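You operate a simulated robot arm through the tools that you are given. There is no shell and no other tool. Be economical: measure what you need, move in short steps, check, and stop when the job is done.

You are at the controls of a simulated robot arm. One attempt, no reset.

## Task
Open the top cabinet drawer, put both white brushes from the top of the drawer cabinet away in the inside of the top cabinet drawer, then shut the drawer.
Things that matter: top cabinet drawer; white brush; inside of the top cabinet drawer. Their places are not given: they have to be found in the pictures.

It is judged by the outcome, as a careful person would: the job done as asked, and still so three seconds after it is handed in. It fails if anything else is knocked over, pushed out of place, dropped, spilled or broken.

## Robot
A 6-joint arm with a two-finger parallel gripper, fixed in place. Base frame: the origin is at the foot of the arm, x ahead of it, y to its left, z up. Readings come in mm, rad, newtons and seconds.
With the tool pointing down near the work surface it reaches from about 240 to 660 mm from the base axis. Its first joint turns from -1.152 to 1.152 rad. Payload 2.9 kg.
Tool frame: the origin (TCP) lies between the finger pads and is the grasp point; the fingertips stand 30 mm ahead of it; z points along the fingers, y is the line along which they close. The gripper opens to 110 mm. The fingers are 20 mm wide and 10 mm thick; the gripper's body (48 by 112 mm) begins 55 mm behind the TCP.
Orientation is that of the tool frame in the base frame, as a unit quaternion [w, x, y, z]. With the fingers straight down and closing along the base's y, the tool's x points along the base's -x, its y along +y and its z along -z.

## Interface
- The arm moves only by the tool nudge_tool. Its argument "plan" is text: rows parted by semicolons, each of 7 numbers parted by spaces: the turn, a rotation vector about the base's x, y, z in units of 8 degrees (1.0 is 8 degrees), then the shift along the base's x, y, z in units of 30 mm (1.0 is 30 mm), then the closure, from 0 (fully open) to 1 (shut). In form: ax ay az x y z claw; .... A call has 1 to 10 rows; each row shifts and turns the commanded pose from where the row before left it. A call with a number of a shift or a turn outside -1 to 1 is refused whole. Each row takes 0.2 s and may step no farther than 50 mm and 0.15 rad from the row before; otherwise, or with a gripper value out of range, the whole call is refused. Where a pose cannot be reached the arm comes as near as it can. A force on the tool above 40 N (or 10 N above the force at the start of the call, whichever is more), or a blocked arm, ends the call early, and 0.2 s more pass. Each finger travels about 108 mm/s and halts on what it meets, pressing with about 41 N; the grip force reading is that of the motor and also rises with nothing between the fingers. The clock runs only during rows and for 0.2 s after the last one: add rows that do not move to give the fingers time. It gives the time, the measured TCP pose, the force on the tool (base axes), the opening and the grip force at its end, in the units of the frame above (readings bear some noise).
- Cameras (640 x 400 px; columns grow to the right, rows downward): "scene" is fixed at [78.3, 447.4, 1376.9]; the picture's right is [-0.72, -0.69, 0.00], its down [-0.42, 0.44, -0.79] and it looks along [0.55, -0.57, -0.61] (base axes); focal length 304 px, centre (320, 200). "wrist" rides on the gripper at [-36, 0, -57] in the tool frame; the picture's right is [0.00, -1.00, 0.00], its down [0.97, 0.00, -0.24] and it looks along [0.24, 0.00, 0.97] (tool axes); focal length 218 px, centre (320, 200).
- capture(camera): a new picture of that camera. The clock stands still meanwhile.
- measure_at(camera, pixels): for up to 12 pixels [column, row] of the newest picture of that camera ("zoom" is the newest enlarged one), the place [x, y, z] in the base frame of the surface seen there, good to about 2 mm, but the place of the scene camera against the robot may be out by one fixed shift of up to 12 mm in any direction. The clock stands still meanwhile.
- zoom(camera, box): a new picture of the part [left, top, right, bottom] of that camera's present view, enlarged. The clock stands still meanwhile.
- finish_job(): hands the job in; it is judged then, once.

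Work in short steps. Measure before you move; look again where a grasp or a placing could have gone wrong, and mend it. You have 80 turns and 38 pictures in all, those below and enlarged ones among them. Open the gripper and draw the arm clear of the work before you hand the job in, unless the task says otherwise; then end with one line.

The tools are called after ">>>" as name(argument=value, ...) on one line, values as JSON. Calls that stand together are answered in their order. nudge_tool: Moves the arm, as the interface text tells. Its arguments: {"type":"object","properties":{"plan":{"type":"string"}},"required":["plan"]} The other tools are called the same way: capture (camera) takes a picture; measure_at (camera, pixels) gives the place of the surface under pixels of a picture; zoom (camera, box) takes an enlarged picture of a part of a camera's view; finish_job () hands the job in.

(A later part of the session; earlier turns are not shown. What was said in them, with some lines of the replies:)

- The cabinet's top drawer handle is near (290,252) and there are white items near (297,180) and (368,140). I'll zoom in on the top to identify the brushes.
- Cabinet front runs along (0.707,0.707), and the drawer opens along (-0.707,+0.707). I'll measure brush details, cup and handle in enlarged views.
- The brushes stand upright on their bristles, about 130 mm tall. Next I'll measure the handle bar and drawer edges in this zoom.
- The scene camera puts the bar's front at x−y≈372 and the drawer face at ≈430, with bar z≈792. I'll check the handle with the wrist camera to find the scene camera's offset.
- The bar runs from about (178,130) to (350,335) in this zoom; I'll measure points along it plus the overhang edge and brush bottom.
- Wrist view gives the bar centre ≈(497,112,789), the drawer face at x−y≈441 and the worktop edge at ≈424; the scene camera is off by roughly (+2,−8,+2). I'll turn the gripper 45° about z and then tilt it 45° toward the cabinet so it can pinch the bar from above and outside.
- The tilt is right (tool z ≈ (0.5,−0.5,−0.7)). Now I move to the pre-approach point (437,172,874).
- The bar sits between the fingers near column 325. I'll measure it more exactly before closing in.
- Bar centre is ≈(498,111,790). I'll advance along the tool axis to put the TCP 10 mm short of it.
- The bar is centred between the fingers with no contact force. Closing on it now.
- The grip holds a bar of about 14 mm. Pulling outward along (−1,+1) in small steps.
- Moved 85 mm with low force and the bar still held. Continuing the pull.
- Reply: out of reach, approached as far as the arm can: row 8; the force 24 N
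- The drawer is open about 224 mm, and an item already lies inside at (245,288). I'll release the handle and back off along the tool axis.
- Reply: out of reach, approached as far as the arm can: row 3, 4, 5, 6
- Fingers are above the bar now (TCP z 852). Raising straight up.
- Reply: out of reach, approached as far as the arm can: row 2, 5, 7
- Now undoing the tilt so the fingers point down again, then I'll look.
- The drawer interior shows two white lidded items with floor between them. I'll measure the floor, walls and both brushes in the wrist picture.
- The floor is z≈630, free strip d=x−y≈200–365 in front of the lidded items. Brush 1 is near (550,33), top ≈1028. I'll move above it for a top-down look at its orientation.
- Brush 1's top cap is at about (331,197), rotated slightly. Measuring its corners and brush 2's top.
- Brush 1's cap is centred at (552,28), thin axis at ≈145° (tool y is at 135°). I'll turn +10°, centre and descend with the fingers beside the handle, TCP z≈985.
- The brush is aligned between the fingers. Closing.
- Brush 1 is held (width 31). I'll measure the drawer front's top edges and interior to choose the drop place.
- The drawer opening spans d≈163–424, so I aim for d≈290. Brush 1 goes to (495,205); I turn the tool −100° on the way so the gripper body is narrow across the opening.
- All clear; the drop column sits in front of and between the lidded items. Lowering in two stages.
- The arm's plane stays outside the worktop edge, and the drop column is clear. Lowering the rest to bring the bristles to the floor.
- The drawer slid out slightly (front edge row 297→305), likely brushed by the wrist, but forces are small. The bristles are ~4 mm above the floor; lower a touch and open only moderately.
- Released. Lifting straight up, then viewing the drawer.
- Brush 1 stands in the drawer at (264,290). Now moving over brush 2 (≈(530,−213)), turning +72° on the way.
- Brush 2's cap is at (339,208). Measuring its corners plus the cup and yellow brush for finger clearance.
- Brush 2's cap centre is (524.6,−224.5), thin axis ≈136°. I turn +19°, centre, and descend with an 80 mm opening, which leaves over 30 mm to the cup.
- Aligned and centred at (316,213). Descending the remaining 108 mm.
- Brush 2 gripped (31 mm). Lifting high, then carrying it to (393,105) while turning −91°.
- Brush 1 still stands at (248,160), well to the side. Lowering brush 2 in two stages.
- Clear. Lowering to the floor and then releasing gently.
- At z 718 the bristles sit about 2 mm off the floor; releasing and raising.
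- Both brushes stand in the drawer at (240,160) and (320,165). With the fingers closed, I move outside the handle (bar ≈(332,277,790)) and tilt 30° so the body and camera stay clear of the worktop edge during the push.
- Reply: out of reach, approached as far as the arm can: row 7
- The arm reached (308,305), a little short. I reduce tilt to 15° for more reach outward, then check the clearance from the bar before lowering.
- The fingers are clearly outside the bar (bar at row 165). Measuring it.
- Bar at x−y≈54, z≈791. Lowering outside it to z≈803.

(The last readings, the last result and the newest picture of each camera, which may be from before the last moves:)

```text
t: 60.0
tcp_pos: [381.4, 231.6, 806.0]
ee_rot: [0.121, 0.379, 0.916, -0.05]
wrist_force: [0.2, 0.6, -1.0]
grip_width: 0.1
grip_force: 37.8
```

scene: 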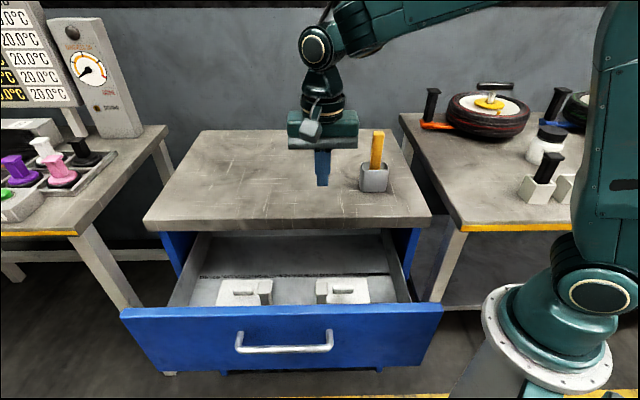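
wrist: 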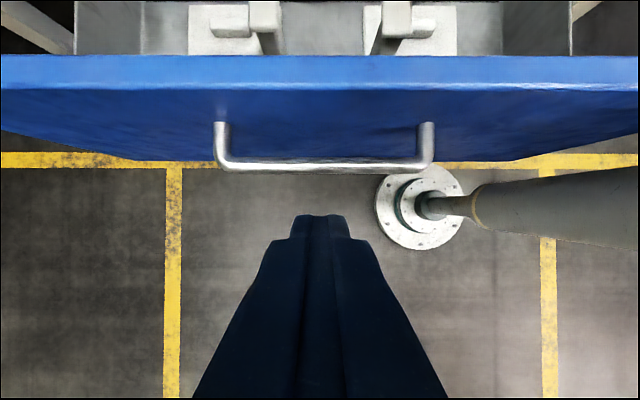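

Push is going smoothly with little force. Continuing while adding 15° tilt for worktop clearance.

>>> nudge_tool(plan="-0.33 -0.33 0 0.25 -0.25 -0.06 1; -0.33 -0.33 0 0.25 -0.25 -0.06 1; -0.33 -0.33 0 0.25 -0.25 -0.06 1; -0.33 -0.33 0 0.25 -0.25 -0.06 1; 0 0 0 0.3 -0.3 0 1; 0 0 0 0.3 -0.3 0 1; 0 0 0 0.3 -0.3 0 1")

>>> capture(camera="scene")

```text
t: 61.6
tcp_pos: [439.8, 173.5, 797.6]
ee_rot: [0.239, 0.369, 0.893, -0.1]
wrist_force: [-0.3, -0.4, -0.4]
grip_width: 0.0
grip_force: 37.5
```

```text
5 pictures are left
```

scene: 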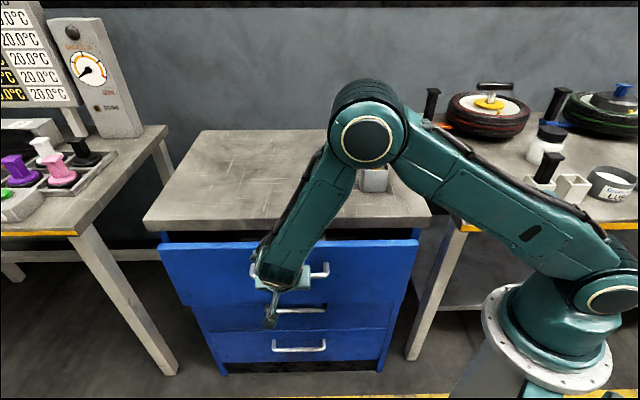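

The drawer is mostly shut. About 60 mm left; finishing with small steps, watching force.

>>> nudge_tool(plan="0 0 0 0.25 -0.25 0 1; 0 0 0 0.25 -0.25 0 1; 0 0 0 0.25 -0.25 0 1; 0 0 0 0.25 -0.25 0 1; 0 0 0 0.2 -0.2 0 1; 0 0 0 0.1 -0.1 0 1; 0 0 0 0.1 -0.1 0 1; 0 0 0 0.1 -0.1 0 1; 0 0 0 0 0 0 1")

```text
t: 63.6
tcp_pos: [484.9, 129.5, 798.5]
ee_rot: [0.238, 0.368, 0.893, -0.099]
wrist_force: [-2.2, 1.1, -1.3]
grip_width: 0.0
grip_force: 37.5
```

Readings show slight resistance at d≈355, which should be near shut. Pressing a little further in tiny steps.

>>> nudge_tool(plan="0 0 0 0.07 -0.07 0 1; 0 0 0 0.07 -0.07 0 1; 0 0 0 0.07 -0.07 0 1; 0 0 0 0 0 0 1")

>>> zoom(camera="scene", box=[120, 120, 450, 326])

```text
t: 64.5
tcp_pos: [485.1, 127.6, 795.3]
ee_rot: [0.231, 0.366, 0.896, -0.098]
wrist_force: [-1.5, 1.5, -0.9]
grip_width: 0.1
grip_force: 37.9
stopped in row 4: the force on the tool passed its limit (the readings are from after the stop); the commanded pose is now the measured one
```

```text
1.94 times, centred on (285, 223) of scene
```

zoom: 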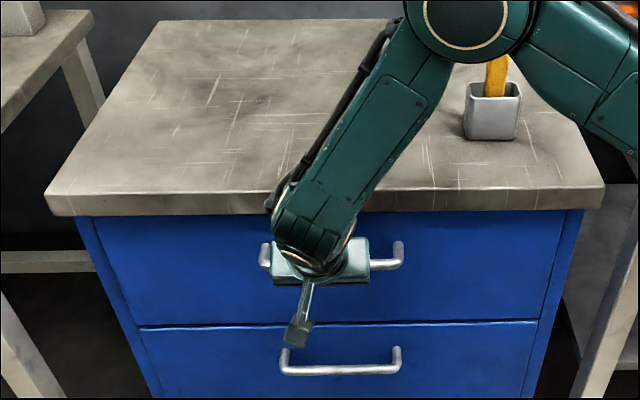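

The force limit tripped, so the drawer is at its stop. Checking the face position against the lower drawer and the original.

>>> measure_at(camera="zoom", pixels=[[450, 280], [200, 280], [450, 345], [200, 345], [565, 260]])

>>> nudge_tool(plan="0 0 0 -0.4 0.4 0 1; 0 0 0 -0.6 0.6 0 1; 0 0 0 -0.6 0.6 0.3 1; 0 0 0 -0.4 0.4 1 1; 0 0 0 -0.2 0.2 1 0.7; 0 0 0 0 0 1 0.4; 0 0 0 0 0 1 0; 0 0 0 0 0 1 0; 0 0 0 0 0 1 0; 0 0 0 0 0 0.5 0")

>>> capture(camera="scene")

```text
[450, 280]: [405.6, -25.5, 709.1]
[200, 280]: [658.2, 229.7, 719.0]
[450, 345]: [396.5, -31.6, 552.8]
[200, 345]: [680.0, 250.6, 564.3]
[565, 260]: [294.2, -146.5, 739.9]
```

```text
t: 66.7
tcp_pos: [420.3, 191.1, 1000.2]
ee_rot: [0.231, 0.365, 0.897, -0.098]
wrist_force: [-1.1, -0.9, -0.6]
grip_width: 109.8
grip_force: 0.0
```

```text
3 pictures are left
```

scene: 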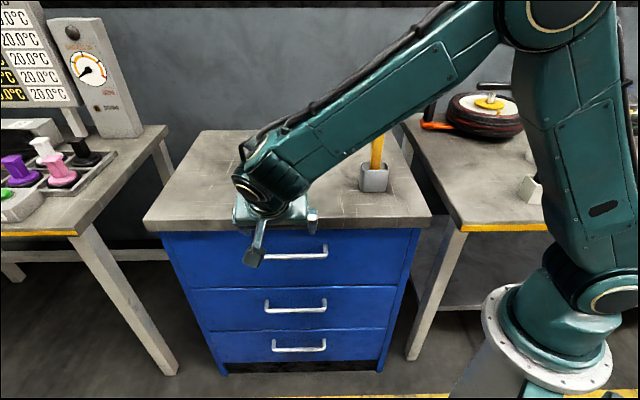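

The face is at d≈428–431, flush with the lower drawer as at the start. The gripper is open and clear, and the cup is undisturbed. Handing in.

>>> finish_job()

```text
The job is handed in.
```

Both white brushes are inside the top cabinet drawer, and the drawer is shut flush with the one below it. The gripper is open and clear of the work, and I saw nothing else disturbed.
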